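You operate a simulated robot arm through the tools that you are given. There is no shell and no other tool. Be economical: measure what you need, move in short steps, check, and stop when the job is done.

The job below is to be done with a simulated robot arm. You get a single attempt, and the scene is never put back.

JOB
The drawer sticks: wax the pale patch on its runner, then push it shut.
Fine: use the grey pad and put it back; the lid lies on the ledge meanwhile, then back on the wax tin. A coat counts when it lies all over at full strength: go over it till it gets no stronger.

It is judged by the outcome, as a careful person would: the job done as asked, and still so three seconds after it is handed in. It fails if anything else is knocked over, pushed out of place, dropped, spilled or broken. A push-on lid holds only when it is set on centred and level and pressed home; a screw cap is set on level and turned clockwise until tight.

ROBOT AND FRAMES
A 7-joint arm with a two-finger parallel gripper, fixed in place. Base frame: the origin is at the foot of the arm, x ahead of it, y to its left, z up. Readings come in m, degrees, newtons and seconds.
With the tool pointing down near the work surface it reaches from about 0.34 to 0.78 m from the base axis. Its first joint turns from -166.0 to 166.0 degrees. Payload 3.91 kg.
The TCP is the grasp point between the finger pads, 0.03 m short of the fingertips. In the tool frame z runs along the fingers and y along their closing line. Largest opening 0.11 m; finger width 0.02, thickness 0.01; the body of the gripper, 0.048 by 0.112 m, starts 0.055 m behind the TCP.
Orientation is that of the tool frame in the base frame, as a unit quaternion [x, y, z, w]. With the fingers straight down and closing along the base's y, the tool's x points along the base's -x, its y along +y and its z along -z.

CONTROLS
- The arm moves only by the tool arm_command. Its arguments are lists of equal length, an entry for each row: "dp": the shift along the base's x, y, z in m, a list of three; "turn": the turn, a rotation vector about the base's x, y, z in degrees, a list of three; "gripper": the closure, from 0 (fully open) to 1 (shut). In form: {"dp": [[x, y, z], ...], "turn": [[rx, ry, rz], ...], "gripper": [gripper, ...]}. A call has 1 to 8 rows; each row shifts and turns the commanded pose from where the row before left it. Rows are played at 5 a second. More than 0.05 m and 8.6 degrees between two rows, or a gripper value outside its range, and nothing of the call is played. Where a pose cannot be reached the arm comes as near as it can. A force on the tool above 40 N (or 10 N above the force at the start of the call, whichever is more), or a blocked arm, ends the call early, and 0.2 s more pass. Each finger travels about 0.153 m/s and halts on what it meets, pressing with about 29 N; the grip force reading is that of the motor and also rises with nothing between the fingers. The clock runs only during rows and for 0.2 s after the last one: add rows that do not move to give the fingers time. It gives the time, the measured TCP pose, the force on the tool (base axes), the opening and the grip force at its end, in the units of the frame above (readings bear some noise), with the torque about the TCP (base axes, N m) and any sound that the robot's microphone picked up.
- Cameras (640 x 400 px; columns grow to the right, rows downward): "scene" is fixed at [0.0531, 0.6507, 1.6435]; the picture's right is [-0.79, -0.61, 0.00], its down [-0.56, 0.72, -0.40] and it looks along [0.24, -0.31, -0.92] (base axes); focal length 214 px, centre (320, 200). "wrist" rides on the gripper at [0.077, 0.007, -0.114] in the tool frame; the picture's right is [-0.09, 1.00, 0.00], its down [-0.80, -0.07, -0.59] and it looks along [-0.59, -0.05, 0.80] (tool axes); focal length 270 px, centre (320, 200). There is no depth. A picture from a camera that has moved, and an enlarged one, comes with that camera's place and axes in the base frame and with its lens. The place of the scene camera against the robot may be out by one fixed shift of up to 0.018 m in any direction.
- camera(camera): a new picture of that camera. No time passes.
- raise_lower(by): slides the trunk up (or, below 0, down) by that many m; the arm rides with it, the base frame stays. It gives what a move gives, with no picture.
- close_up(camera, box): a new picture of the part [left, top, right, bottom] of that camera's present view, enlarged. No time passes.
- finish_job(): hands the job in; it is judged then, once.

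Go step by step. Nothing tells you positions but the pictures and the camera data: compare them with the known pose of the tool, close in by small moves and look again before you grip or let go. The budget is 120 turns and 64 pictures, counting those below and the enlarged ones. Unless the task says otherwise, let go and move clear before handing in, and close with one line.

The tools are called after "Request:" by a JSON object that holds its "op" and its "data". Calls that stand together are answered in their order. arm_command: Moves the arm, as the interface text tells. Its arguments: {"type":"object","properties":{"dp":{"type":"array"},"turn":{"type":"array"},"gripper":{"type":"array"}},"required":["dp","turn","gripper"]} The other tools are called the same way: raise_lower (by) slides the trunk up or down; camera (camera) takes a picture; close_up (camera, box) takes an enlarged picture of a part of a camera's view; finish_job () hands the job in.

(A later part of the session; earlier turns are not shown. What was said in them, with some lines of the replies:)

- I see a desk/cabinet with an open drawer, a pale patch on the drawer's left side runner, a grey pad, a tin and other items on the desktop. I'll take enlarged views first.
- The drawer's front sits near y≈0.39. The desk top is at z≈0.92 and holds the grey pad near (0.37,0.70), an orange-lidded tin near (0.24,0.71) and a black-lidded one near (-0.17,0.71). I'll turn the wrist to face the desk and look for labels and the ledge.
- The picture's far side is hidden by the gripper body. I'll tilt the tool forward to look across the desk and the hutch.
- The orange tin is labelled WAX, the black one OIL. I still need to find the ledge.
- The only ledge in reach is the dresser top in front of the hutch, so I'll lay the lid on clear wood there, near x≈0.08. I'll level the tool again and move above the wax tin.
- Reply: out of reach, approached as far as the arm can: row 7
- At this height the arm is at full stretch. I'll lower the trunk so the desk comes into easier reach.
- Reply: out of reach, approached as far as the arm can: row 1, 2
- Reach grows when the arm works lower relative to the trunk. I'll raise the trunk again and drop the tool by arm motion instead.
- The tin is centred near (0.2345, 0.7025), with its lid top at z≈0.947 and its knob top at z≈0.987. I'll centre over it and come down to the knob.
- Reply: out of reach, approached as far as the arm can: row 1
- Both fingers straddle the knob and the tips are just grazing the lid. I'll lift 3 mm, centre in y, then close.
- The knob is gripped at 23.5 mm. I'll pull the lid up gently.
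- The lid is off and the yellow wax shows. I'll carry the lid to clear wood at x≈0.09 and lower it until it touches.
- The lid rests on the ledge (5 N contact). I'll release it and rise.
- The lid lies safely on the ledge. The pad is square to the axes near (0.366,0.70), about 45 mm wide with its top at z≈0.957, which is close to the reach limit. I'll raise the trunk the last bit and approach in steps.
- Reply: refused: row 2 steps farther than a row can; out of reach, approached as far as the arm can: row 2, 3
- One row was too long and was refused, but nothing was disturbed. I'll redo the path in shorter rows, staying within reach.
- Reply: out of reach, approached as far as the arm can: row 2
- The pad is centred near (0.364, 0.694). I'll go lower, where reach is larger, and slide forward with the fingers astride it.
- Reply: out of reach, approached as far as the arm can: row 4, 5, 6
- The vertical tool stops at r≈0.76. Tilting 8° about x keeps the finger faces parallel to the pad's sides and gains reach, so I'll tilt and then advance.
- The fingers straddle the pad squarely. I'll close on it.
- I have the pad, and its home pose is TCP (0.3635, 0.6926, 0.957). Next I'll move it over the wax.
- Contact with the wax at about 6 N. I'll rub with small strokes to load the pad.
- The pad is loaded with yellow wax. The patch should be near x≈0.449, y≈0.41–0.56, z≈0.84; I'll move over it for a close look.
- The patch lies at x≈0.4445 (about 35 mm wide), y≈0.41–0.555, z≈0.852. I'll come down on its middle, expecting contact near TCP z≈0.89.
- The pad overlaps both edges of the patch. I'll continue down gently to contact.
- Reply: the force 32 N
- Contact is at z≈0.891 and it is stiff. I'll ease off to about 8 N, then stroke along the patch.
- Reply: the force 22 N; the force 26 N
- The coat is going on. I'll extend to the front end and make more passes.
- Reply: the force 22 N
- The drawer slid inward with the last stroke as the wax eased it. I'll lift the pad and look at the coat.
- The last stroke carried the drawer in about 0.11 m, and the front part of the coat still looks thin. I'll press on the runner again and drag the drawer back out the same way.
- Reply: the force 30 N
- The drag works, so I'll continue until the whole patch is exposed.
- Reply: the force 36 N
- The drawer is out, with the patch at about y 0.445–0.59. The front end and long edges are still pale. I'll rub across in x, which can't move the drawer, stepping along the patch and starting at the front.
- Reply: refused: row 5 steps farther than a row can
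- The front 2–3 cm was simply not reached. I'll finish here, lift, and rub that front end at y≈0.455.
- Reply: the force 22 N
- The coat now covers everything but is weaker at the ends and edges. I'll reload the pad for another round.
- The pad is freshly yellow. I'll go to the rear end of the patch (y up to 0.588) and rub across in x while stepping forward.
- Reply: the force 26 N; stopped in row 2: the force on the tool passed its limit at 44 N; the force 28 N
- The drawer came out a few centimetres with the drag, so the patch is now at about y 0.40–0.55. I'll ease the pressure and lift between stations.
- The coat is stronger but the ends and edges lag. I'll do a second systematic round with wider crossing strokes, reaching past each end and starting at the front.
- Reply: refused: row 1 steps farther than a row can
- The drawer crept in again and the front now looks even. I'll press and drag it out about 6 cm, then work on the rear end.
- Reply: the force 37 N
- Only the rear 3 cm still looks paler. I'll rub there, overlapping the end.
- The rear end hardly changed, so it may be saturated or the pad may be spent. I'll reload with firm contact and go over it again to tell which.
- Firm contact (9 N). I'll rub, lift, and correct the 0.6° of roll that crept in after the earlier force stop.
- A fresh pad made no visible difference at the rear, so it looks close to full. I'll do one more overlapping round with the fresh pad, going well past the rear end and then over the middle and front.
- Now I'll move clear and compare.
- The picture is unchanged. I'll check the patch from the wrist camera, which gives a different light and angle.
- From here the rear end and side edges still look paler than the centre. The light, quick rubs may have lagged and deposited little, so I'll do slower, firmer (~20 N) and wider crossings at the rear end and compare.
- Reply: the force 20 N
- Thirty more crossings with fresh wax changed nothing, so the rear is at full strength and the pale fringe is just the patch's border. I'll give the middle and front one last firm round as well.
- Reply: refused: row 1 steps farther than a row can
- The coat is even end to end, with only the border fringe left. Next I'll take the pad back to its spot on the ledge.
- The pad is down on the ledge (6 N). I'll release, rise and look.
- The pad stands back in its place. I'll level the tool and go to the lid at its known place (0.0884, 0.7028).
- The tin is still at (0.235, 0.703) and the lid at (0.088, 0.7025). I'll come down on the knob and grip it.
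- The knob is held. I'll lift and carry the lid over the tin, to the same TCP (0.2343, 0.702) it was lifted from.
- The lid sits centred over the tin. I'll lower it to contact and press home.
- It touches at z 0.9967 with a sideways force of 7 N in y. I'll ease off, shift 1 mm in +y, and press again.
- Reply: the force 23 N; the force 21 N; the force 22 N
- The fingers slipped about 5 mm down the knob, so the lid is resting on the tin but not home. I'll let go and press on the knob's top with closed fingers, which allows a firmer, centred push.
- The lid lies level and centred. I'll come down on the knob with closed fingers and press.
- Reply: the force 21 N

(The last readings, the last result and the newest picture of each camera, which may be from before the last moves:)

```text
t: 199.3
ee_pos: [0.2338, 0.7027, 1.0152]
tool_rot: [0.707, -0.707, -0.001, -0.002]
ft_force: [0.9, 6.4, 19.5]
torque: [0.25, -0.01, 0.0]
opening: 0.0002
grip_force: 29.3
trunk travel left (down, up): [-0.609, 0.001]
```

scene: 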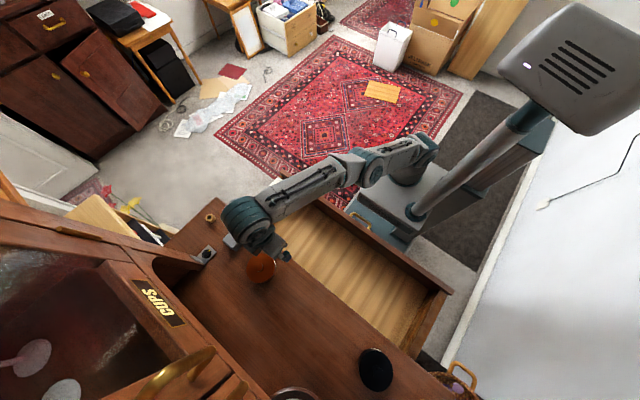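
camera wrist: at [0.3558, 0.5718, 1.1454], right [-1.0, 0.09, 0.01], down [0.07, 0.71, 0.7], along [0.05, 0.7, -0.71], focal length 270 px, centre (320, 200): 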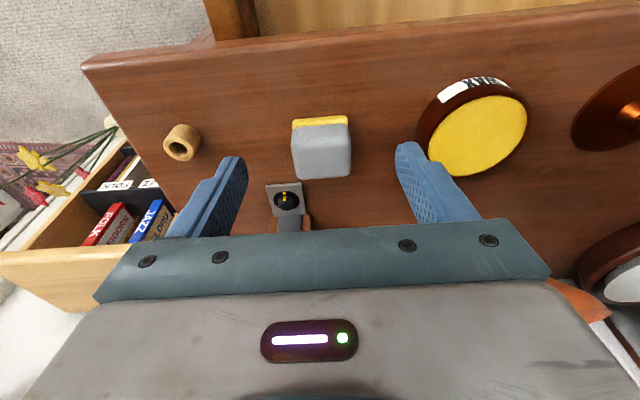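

Request:
{"op": "arm_command", "data": {"dp": [[0, 0, -0.001], [0, 0, -0.0008], [0, 0, 0]], "turn": [[0, 0, 0], [0, 0, 0], [0, 0, 0]], "gripper": [1, 1, 1]}}

Request:
{"op": "arm_command", "data": {"dp": [[0, 0, -0.0008], [0, 0, 0]], "turn": [[0, 0, 0], [0, 0, 0]], "gripper": [1, 1]}}

Request:
{"op": "arm_command", "data": {"dp": [[0, 0, -0.0008], [0, 0, 0]], "turn": [[0, 0, 0], [0, 0, 0]], "gripper": [1, 1]}}

```text
t: 200.1
ee_pos: [0.2344, 0.7008, 1.0141]
tool_rot: [-0.707, 0.708, 0.003, 0.003]
ft_force: [3.7, 7.9, 33.3]
torque: [0.26, -0.08, 0.04]
opening: 0.0
grip_force: 29.1
trunk travel left (down, up): [-0.609, 0.001]
```

```text
t: 200.7
ee_pos: [0.2343, 0.7005, 1.0143]
tool_rot: [-0.706, 0.708, 0.003, 0.004]
ft_force: [2.2, 8.6, 35.6]
torque: [0.25, -0.08, 0.01]
opening: 0.0001
grip_force: 28.9
trunk travel left (down, up): [-0.609, 0.001]
```

```text
t: 201.3
ee_pos: [0.2335, 0.6999, 1.0144]
tool_rot: [0.707, -0.707, -0.003, -0.004]
ft_force: [2.1, 7.4, 36.6]
torque: [0.21, -0.08, -0.02]
opening: 0.0002
grip_force: 29.3
trunk travel left (down, up): [-0.609, 0.001]
```

The lid is firm at 37 N with no further travel, and the knob top is back at its original height. Now I'll rise and go round in front of the drawer to push it shut.

Request:
{"op": "arm_command", "data": {"dp": [[0, 0, 0.01], [0, 0, 0.04], [0, -0.02, 0.04], [-0.01, -0.045, 0], [-0.015, -0.045, 0], [-0.015, -0.045, 0], [-0.015, -0.045, 0], [-0.015, -0.045, 0]], "turn": [[0, 0, 0], [0, 0, 0], [0, 0, 0], [0, 0, 0], [0, 0, 0], [0, 0, 0], [0, 0, 0], [0, 0, 0]], "gripper": [1, 1, 1, 1, 1, 1, 1, 1]}}

Request:
{"op": "arm_command", "data": {"dp": [[-0.015, -0.04, 0], [0, -0.04, 0], [0, -0.04, 0], [0, 0, 0]], "turn": [[0, 0, 0], [0, 0, 0], [0, 0, 0], [0, 0, 0]], "gripper": [1, 1, 1, 1]}}

Request:
{"op": "camera", "data": {"camera": "scene"}}

```text
t: 203.1
ee_pos: [0.1672, 0.4553, 1.0979]
tool_rot: [-0.707, 0.708, 0.0, 0.0]
ft_force: [0.1, -0.2, -0.1]
torque: [0.03, 0.0, -0.01]
opening: 0.0002
grip_force: 28.8
trunk travel left (down, up): [-0.609, 0.001]
```

```text
t: 204.1
ee_pos: [0.1502, 0.3378, 1.1002]
tool_rot: [0.707, -0.707, -0.001, 0.0]
ft_force: [-0.9, -0.6, -0.9]
torque: [-0.01, -0.03, -0.03]
opening: 0.0
grip_force: 29.2
trunk travel left (down, up): [-0.609, 0.001]
```

```text
0 pictures are left
```

scene: 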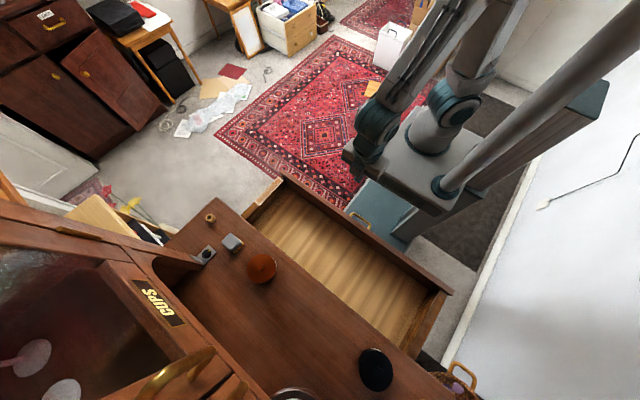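

Pictures are used up, but this last one shows the lid, pad and tins all in place and the drawer out. I'll step beside the handle (x≈0.165), lower in front of the drawer front, and push by feel.

Request:
{"op": "arm_command", "data": {"dp": [[0.015, 0, -0.03], [0, 0, -0.045], [0, 0, -0.045], [0, 0, -0.045], [0, 0, -0.03], [0, 0, -0.03], [0, 0, 0]], "turn": [[0, 0, 0], [0, 0, 0], [0, 0, 0], [0, 0, 0], [0, 0, 0], [0, 0, 0], [0, 0, 0]], "gripper": [1, 1, 1, 1, 1, 1, 1]}}

```text
t: 205.7
ee_pos: [0.1637, 0.334, 0.8728]
tool_rot: [0.707, -0.707, 0.0, 0.0]
ft_force: [0.1, -1.0, -1.3]
torque: [-0.04, -0.02, -0.02]
opening: 0.0001
grip_force: 29.3
trunk travel left (down, up): [-0.609, 0.001]
```

Request:
{"op": "arm_command", "data": {"dp": [[0, 0.01, 0], [0, 0.01, 0], [0, 0.01, 0], [0, 0.01, 0], [0, 0.01, 0], [0, 0, 0]], "turn": [[0, 0, 0], [0, 0, 0], [0, 0, 0], [0, 0, 0], [0, 0, 0], [0, 0, 0]], "gripper": [1, 1, 1, 1, 1, 1]}}

```text
t: 207.1
ee_pos: [0.1643, 0.3859, 0.8727]
tool_rot: [0.707, -0.707, -0.001, 0.0]
ft_force: [-0.6, -0.1, -0.4]
torque: [0.0, 0.01, -0.01]
opening: 0.0002
grip_force: 29.0
trunk travel left (down, up): [-0.609, 0.001]
```

Request:
{"op": "arm_command", "data": {"dp": [[0, 0.02, 0], [0, 0.02, 0], [0, 0.02, 0], [0, 0.02, 0], [0, 0.02, 0]], "turn": [[0, 0, 0], [0, 0, 0], [0, 0, 0], [0, 0, 0], [0, 0, 0]], "gripper": [1, 1, 1, 1, 1]}}

```text
t: 208.3
ee_pos: [0.1631, 0.4895, 0.8743]
tool_rot: [0.708, -0.707, -0.001, -0.001]
ft_force: [0.8, 0.1, -0.5]
torque: [-0.05, 0.03, -0.01]
opening: 0.0
grip_force: 28.5
trunk travel left (down, up): [-0.609, 0.001]
```

The force reads near zero, so I can't yet tell whether the front moved with me. I'll probe from above where the board's top edge should now be (y≈0.51).

Request:
{"op": "arm_command", "data": {"dp": [[0, -0.003, 0], [0, 0, 0.035], [0, 0, 0.03], [0, 0.024, 0], [0, 0, -0.02], [0, 0, -0.006], [0, 0, -0.005], [0, 0, 0]], "turn": [[0, 0, 0], [0, 0, 0], [0, 0, 0], [0, 0, 0], [0, 0, 0], [0, 0, 0], [0, 0, 0], [0, 0, 0]], "gripper": [1, 1, 1, 1, 1, 1, 1, 1]}}

```text
t: 210.1
ee_pos: [0.1642, 0.5057, 0.9081]
tool_rot: [0.707, -0.707, 0.0, 0.0]
ft_force: [-1.1, 0.4, 0.0]
torque: [0.05, 0.0, -0.01]
opening: 0.0
grip_force: 28.7
trunk travel left (down, up): [-0.609, 0.001]
```

Request:
{"op": "arm_command", "data": {"dp": [[0, 0, -0.004], [0, 0, -0.004], [0, 0, -0.003], [0, 0, 0]], "turn": [[0, 0, 0], [0, 0, 0], [0, 0, 0], [0, 0, 0]], "gripper": [1, 1, 1, 1]}}

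Request:
{"op": "arm_command", "data": {"dp": [[0, 0, -0.004], [0, 0, -0.004], [0, 0, -0.003], [0, 0, 0]], "turn": [[0, 0, 0], [0, 0, 0], [0, 0, 0], [0, 0, 0]], "gripper": [1, 1, 1, 1]}}

```text
t: 210.8
ee_pos: [0.1635, 0.5112, 0.9056]
tool_rot: [0.707, -0.707, -0.005, -0.006]
ft_force: [-1.2, -0.7, 20.2]
torque: [-0.11, 0.11, -0.14]
opening: 0.0
grip_force: 29.2
trunk travel left (down, up): [-0.609, 0.001]
stopped in row 3: the force on the tool passed its limit at 45 N (the readings are from after the stop); the commanded pose is now the measured one
```

```text
t: 211.2
ee_pos: [0.1645, 0.5155, 0.9042]
tool_rot: [0.707, -0.707, -0.006, -0.009]
ft_force: [-2.0, -0.6, 18.7]
torque: [-0.09, 0.11, -0.15]
opening: 0.0
grip_force: 28.9
trunk travel left (down, up): [-0.609, 0.001]
stopped in row 1: the force on the tool passed its limit at 46 N (the readings are from after the stop); the commanded pose is now the measured one
```

The board's top edge is there (z≈0.876), so the drawer did follow. I'll go back in front of it and push it fully home.

Request:
{"op": "arm_command", "data": {"dp": [[0, 0, 0.03], [0, -0.04, 0], [0, -0.04, 0], [0, 0, -0.03], [0, 0, -0.03], [0, 0, 0]], "turn": [[0.5, 0, 0], [0.5, 0, 0], [0, 0, 0], [0, 0, 0], [0, 0, 0], [0, 0, 0]], "gripper": [1, 1, 1, 1, 1, 1]}}

Request:
{"op": "arm_command", "data": {"dp": [[0, 0.02, 0], [0, 0.02, 0], [0, 0.02, 0], [0, 0.02, 0], [0, 0.02, 0], [0, 0, 0]], "turn": [[0, 0, 0], [0, 0, 0], [0, 0, 0], [0, 0, 0], [0, 0, 0], [0, 0, 0]], "gripper": [1, 1, 1, 1, 1, 1]}}

```text
t: 212.6
ee_pos: [0.1669, 0.4313, 0.8731]
tool_rot: [0.708, -0.706, -0.01, -0.015]
ft_force: [0.5, 0.5, 0.2]
torque: [0.02, 0.01, 0.02]
opening: 0.0
grip_force: 29.0
trunk travel left (down, up): [-0.609, 0.001]
```

```text
t: 214.0
ee_pos: [0.1649, 0.5335, 0.8731]
tool_rot: [0.707, -0.707, -0.01, -0.012]
ft_force: [0.3, 0.7, 1.0]
torque: [0.02, 0.0, 0.03]
opening: 0.0
grip_force: 28.6
trunk travel left (down, up): [-0.609, 0.001]
```

Request:
{"op": "arm_command", "data": {"dp": [[0, 0.01, 0], [0, 0.01, 0], [0, 0.01, 0], [0, 0.005, 0], [0, 0, 0]], "turn": [[0, 0, 0], [0, 0, 0], [0, 0, 0], [0, 0, 0], [0, 0, 0]], "gripper": [1, 1, 1, 1, 1]}}

Request:
{"op": "arm_command", "data": {"dp": [[0, 0.006, 0], [0, 0.006, 0], [0, 0.006, 0], [0, 0.006, 0], [0, 0, 0]], "turn": [[0, 0, 0], [0, 0, 0], [0, 0, 0], [0, 0, 0], [0, 0, 0]], "gripper": [1, 1, 1, 1, 1]}}

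```text
t: 215.2
ee_pos: [0.1652, 0.5667, 0.8734]
tool_rot: [0.707, -0.707, -0.011, -0.012]
ft_force: [-1.7, -3.8, -0.4]
torque: [0.04, -0.02, 0.02]
opening: 0.0
grip_force: 28.8
trunk travel left (down, up): [-0.609, 0.001]
```

```text
t: 216.4
ee_pos: [0.1652, 0.591, 0.8731]
tool_rot: [0.707, -0.707, -0.011, -0.013]
ft_force: [-1.1, -1.8, -0.1]
torque: [0.04, 0.01, 0.0]
opening: 0.0
grip_force: 28.7
trunk travel left (down, up): [-0.609, 0.001]
```

Request:
{"op": "arm_command", "data": {"dp": [[0, 0.003, 0], [0, 0.003, 0], [0, 0.003, 0], [0, 0, 0]], "turn": [[0, 0, 0], [0, 0, 0], [0, 0, 0], [0, 0, 0]], "gripper": [1, 1, 1, 1]}}

Request:
{"op": "arm_command", "data": {"dp": [[0, 0.003, 0], [0, 0.003, 0], [0, 0, 0]], "turn": [[0, 0, 0], [0, 0, 0], [0, 0, 0]], "gripper": [1, 1, 1]}}

```text
t: 217.4
ee_pos: [0.1657, 0.6008, 0.873]
tool_rot: [0.707, -0.707, -0.012, -0.014]
ft_force: [0.4, -1.7, 1.2]
torque: [0.03, 0.02, 0.0]
opening: 0.0002
grip_force: 29.1
trunk travel left (down, up): [-0.609, 0.001]
```

```text
t: 218.2
ee_pos: [0.1641, 0.6074, 0.873]
tool_rot: [-0.707, 0.707, 0.01, 0.013]
ft_force: [0.0, -3.5, 1.0]
torque: [0.03, 0.01, 0.02]
opening: 0.0001
grip_force: 29.3
trunk travel left (down, up): [-0.609, 0.001]
```

Request:
{"op": "arm_command", "data": {"dp": [[0, 0.003, 0], [0, 0.003, 0], [0, 0.003, 0], [0, 0, 0]], "turn": [[0, 0, 0], [0, 0, 0], [0, 0, 0], [0, 0, 0]], "gripper": [1, 1, 1, 1]}}

Request:
{"op": "arm_command", "data": {"dp": [[0, 0.003, 0], [0, 0.003, 0], [0, 0, 0]], "turn": [[0, 0, 0], [0, 0, 0], [0, 0, 0]], "gripper": [1, 1, 1]}}

```text
t: 219.2
ee_pos: [0.1661, 0.6141, 0.873]
tool_rot: [0.707, -0.707, -0.012, -0.012]
ft_force: [-0.6, -6.5, 1.5]
torque: [0.12, 0.0, 0.02]
opening: 0.0
grip_force: 28.8
trunk travel left (down, up): [-0.609, 0.001]
```

```text
t: 219.9
ee_pos: [0.1661, 0.6149, 0.8717]
tool_rot: [-0.707, 0.707, 0.005, 0.007]
ft_force: [1.1, -18.7, 5.8]
torque: [0.45, 0.01, -0.02]
opening: 0.0001
grip_force: 29.3
trunk travel left (down, up): [-0.609, 0.001]
stopped in row 3: the force on the tool passed its limit at 42 N (the readings are from after the stop); the commanded pose is now the measured one
```

The stop was felt above the TCP (z≈0.894), so the fingers met the desk edge and not necessarily the drawer's end stop. I'll back off, tilt so the fingertips lead, and push the front from below the edge.

Request:
{"op": "arm_command", "data": {"dp": [[0, -0.02, 0], [0, -0.02, 0], [0, 0, 0], [0, 0, 0], [0, 0, 0]], "turn": [[0, 0, 0], [5, 0, 0], [5, 0, 0], [5, 0, 0], [0, 0, 0]], "gripper": [1, 1, 1, 1, 1]}}

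Request:
{"op": "arm_command", "data": {"dp": [[0, 0.015, -0.003], [0, 0.008, 0], [0, 0.004, 0], [0, 0.004, 0], [0, 0, 0]], "turn": [[0, 0, 0], [0, 0, 0], [0, 0, 0], [0, 0, 0], [0, 0, 0]], "gripper": [1, 1, 1, 1, 1]}}

```text
t: 221.2
ee_pos: [0.1643, 0.5769, 0.8712]
tool_rot: [0.7, -0.7, -0.099, -0.102]
ft_force: [0.2, 0.0, 0.9]
torque: [0.02, 0.02, -0.01]
opening: 0.0
grip_force: 29.1
trunk travel left (down, up): [-0.609, 0.001]
```

```text
t: 222.3
ee_pos: [0.1648, 0.6082, 0.8667]
tool_rot: [-0.7, 0.7, 0.1, 0.101]
ft_force: [1.5, -4.2, 1.0]
torque: [-0.1, 0.01, -0.02]
opening: 0.0
grip_force: 28.4
trunk travel left (down, up): [-0.609, 0.001]
```

Request:
{"op": "arm_command", "data": {"dp": [[0, 0.003, 0], [0, 0.002, 0], [0, 0, 0]], "turn": [[0, 0, 0], [0, 0, 0], [0, 0, 0]], "gripper": [1, 1, 1]}}

Request:
{"op": "arm_command", "data": {"dp": [[0, 0.002, 0], [0, 0.002, 0], [0, 0, 0]], "turn": [[0, 0, 0], [0, 0, 0], [0, 0, 0]], "gripper": [1, 1, 1]}}

```text
t: 223.2
ee_pos: [0.1654, 0.6145, 0.8666]
tool_rot: [0.7, -0.7, -0.1, -0.1]
ft_force: [0.8, -4.0, -2.2]
torque: [-0.12, -0.07, 0.0]
opening: 0.0
grip_force: 28.6
trunk travel left (down, up): [-0.609, 0.001]
```

```text
t: 223.9
ee_pos: [0.1639, 0.6182, 0.8671]
tool_rot: [0.7, -0.7, -0.1, -0.1]
ft_force: [0.7, -4.2, -1.6]
torque: [-0.13, -0.03, 0.0]
opening: 0.0
grip_force: 28.4
trunk travel left (down, up): [-0.609, 0.001]
```

The drawer still moves past the desk edge, so it is an inset front. I'll tilt further to follow it in.

Request:
{"op": "arm_command", "data": {"dp": [[0, -0.02, 0], [0, 0, 0], [0, 0, -0.003], [0, 0, 0]], "turn": [[0, 0, 0], [7, 0, 0], [8, 0, 0], [0, 0, 0]], "gripper": [1, 1, 1, 1]}}

Request:
{"op": "arm_command", "data": {"dp": [[0, 0.01, 0], [0, 0.005, 0], [0, 0.003, 0], [0, 0.003, 0], [0, 0, 0]], "turn": [[0, 0, 0], [0, 0, 0], [0, 0, 0], [0, 0, 0], [0, 0, 0]], "gripper": [1, 1, 1, 1, 1]}}

```text
t: 224.9
ee_pos: [0.1664, 0.597, 0.8662]
tool_rot: [0.681, -0.68, -0.19, -0.192]
ft_force: [1.3, -0.5, -0.9]
torque: [0.0, 0.02, 0.02]
opening: 0.0
grip_force: 29.2
trunk travel left (down, up): [-0.609, 0.001]
```

```text
t: 226.2
ee_pos: [0.1652, 0.6189, 0.8647]
tool_rot: [0.681, -0.681, -0.189, -0.191]
ft_force: [0.6, -3.7, 1.3]
torque: [-0.05, 0.03, 0.03]
opening: 0.0
grip_force: 28.3
trunk travel left (down, up): [-0.609, 0.001]
```

Request:
{"op": "arm_command", "data": {"dp": [[0, 0.003, 0], [0, 0.003, 0], [0, 0, 0]], "turn": [[0, 0, 0], [0, 0, 0], [0, 0, 0]], "gripper": [1, 1, 1]}}

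Request:
{"op": "arm_command", "data": {"dp": [[0, 0.002, 0], [0, 0.002, 0], [0, 0, 0]], "turn": [[0, 0, 0], [0, 0, 0], [0, 0, 0]], "gripper": [1, 1, 1]}}

```text
t: 226.9
ee_pos: [0.166, 0.6236, 0.8641]
tool_rot: [0.681, -0.681, -0.19, -0.191]
ft_force: [0.8, -3.0, -1.5]
torque: [-0.1, -0.04, 0.0]
opening: 0.0
grip_force: 28.5
trunk travel left (down, up): [-0.609, 0.001]
```

```text
t: 227.8
ee_pos: [0.1644, 0.6275, 0.8643]
tool_rot: [-0.681, 0.682, 0.189, 0.191]
ft_force: [-0.2, -11.0, -2.4]
torque: [0.29, -0.02, -0.08]
opening: 0.0
grip_force: 29.0
trunk travel left (down, up): [-0.609, 0.001]
```

The tool is again near the desk edge, but the drawer has come 3 cm further in. I'll push on the handle's bar instead (x≈0.085, z≈0.842), which stands about 3 cm proud.

Request:
{"op": "arm_command", "data": {"dp": [[0, -0.025, 0], [0, -0.035, 0], [-0.02, -0.02, -0.004], [-0.03, 0, 0], [-0.03, 0, 0], [0, 0, 0]], "turn": [[0, 0, 0], [0, 0, 0], [0, 0, 0], [0, 0, 0], [0, 0, 0], [0, 0, 0]], "gripper": [1, 1, 1, 1, 1, 1]}}

Request:
{"op": "arm_command", "data": {"dp": [[0, 0.01, 0], [0, 0.01, 0], [0, 0.008, 0], [0, 0.006, 0], [0, 0, 0]], "turn": [[0, 0, 0], [0, 0, 0], [0, 0, 0], [0, 0, 0], [0, 0, 0]], "gripper": [1, 1, 1, 1, 1]}}

```text
t: 229.2
ee_pos: [0.0843, 0.5473, 0.8608]
tool_rot: [-0.681, 0.681, 0.189, 0.191]
ft_force: [0.3, -0.2, 0.4]
torque: [0.04, -0.04, -0.01]
opening: 0.0
grip_force: 29.1
trunk travel left (down, up): [-0.609, 0.001]
```

```text
t: 230.3
ee_pos: [0.0844, 0.5818, 0.8611]
tool_rot: [0.682, -0.68, -0.19, -0.192]
ft_force: [-0.8, 0.0, 0.5]
torque: [-0.02, 0.03, -0.01]
opening: 0.0
grip_force: 28.9
trunk travel left (down, up): [-0.609, 0.001]
```

Request:
{"op": "arm_command", "data": {"dp": [[0, 0.005, 0], [0, 0.005, 0], [0, 0, 0]], "turn": [[0, 0, 0], [0, 0, 0], [0, 0, 0]], "gripper": [1, 1, 1]}}

Request:
{"op": "arm_command", "data": {"dp": [[0, 0.005, 0], [0, 0.005, 0], [0, 0, 0]], "turn": [[0, 0, 0], [0, 0, 0], [0, 0, 0]], "gripper": [1, 1, 1]}}

Request:
{"op": "arm_command", "data": {"dp": [[0, 0.003, 0], [0, 0.003, 0], [0, 0, 0]], "turn": [[0, 0, 0], [0, 0, 0], [0, 0, 0]], "gripper": [1, 1, 1]}}

```text
t: 231.2
ee_pos: [0.0851, 0.5935, 0.8588]
tool_rot: [0.682, -0.68, -0.19, -0.191]
ft_force: [-0.1, -0.1, -0.3]
torque: [0.0, 0.01, -0.01]
opening: 0.0
grip_force: 28.7
trunk travel left (down, up): [-0.609, 0.001]
```

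```text
t: 231.9
ee_pos: [0.0856, 0.602, 0.8608]
tool_rot: [-0.681, 0.682, 0.189, 0.191]
ft_force: [-0.8, 0.3, -0.5]
torque: [-0.02, -0.01, 0.02]
opening: 0.0
grip_force: 29.0
trunk travel left (down, up): [-0.609, 0.001]
```

```text
t: 232.8
ee_pos: [0.0841, 0.6079, 0.8605]
tool_rot: [-0.681, 0.681, 0.19, 0.192]
ft_force: [-0.7, 0.0, -0.4]
torque: [-0.01, 0.0, 0.03]
opening: 0.0002
grip_force: 29.1
trunk travel left (down, up): [-0.609, 0.001]
```

No contact, so the bar must be lower. I'll back off, drop 3 cm and try again.

Request:
{"op": "arm_command", "data": {"dp": [[0, -0.03, 0], [0, -0.02, 0], [0, 0, -0.015], [0, 0, -0.015], [0, 0.02, 0], [0, 0.01, 0], [0, 0.005, 0], [0, 0, 0]], "turn": [[0, 0, 0], [0, 0, 0], [0, 0, 0], [0, 0, 0], [0, 0, 0], [0, 0, 0], [0, 0, 0], [0, 0, 0]], "gripper": [1, 1, 1, 1, 1, 1, 1, 1]}}

Request:
{"op": "arm_command", "data": {"dp": [[0, 0.005, 0], [0, 0.004, 0], [0, 0, 0]], "turn": [[0, 0, 0], [0, 0, 0], [0, 0, 0]], "gripper": [1, 1, 1]}}

Request:
{"op": "arm_command", "data": {"dp": [[0, 0.004, 0], [0, 0.004, 0], [0, 0, 0]], "turn": [[0, 0, 0], [0, 0, 0], [0, 0, 0]], "gripper": [1, 1, 1]}}

```text
t: 234.6
ee_pos: [0.0843, 0.5928, 0.8301]
tool_rot: [0.681, -0.681, -0.189, -0.191]
ft_force: [-0.2, -3.5, -3.2]
torque: [-0.1, 0.0, -0.01]
opening: 0.0003
grip_force: 28.9
trunk travel left (down, up): [-0.609, 0.001]
```

```text
t: 235.3
ee_pos: [0.0852, 0.5957, 0.8281]
tool_rot: [0.682, -0.682, -0.186, -0.187]
ft_force: [-1.2, -38.4, -6.9]
torque: [-0.44, -0.18, -0.07]
opening: 0.0
grip_force: 28.8
trunk travel left (down, up): [-0.609, 0.001]
```

```text
t: 235.8
ee_pos: [0.0858, 0.5971, 0.8239]
tool_rot: [0.684, -0.683, -0.182, -0.182]
ft_force: [0.6, -3.2, -5.8]
torque: [-0.1, 0.03, -0.01]
opening: 0.0
grip_force: 29.1
trunk travel left (down, up): [-0.609, 0.001]
stopped in row 1: the force on the tool passed its limit at 52 N (the readings are from after the stop); the commanded pose is now the measured one
```

Pushing on the handle met a hard stop (38–52 N, against about 4 N of sliding friction), so the drawer is fully shut. I'll back straight away and rise clear.

Request:
{"op": "arm_command", "data": {"dp": [[0, -0.03, 0], [0, -0.04, 0], [0, -0.04, 0], [0, -0.04, 0.02], [0, -0.03, 0.03], [0, 0, 0.04], [0, 0, 0.04], [0, 0, 0]], "turn": [[0, 0, 0], [0, 0, 0], [-5, 0, 0], [-8, 0, 0], [-8, 0, 0], [-8, 0, 0], [0, 0, 0], [0, 0, 0]], "gripper": [1, 1, 1, 1, 1, 1, 1, 1]}}

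```text
t: 237.6
ee_pos: [0.0854, 0.4188, 0.9556]
tool_rot: [0.707, -0.707, -0.007, -0.006]
ft_force: [0.0, 0.0, 0.0]
torque: [0.02, -0.01, 0.02]
opening: 0.0001
grip_force: 29.4
trunk travel left (down, up): [-0.609, 0.001]
```

The arm is clear. The drawer is shut, and the last picture showed the pad, tin and lid all in place, so I'm handing in.

Request:
{"op": "finish_job", "data": {}}

```text
The job is handed in.
```

I waxed the runner patch, pushed the drawer shut, pressed the lid back on the wax tin and put the grey pad back. I ran out of pictures before shutting the drawer, so I judged that by feel: it met a hard stop at about 40–50 N, against about 4 N while sliding. The lid stopped giving at about 37 N. The coat's edges still looked a little paler than its centre; more passes with fresh wax didn't change the rear end, so I took it as full strength.
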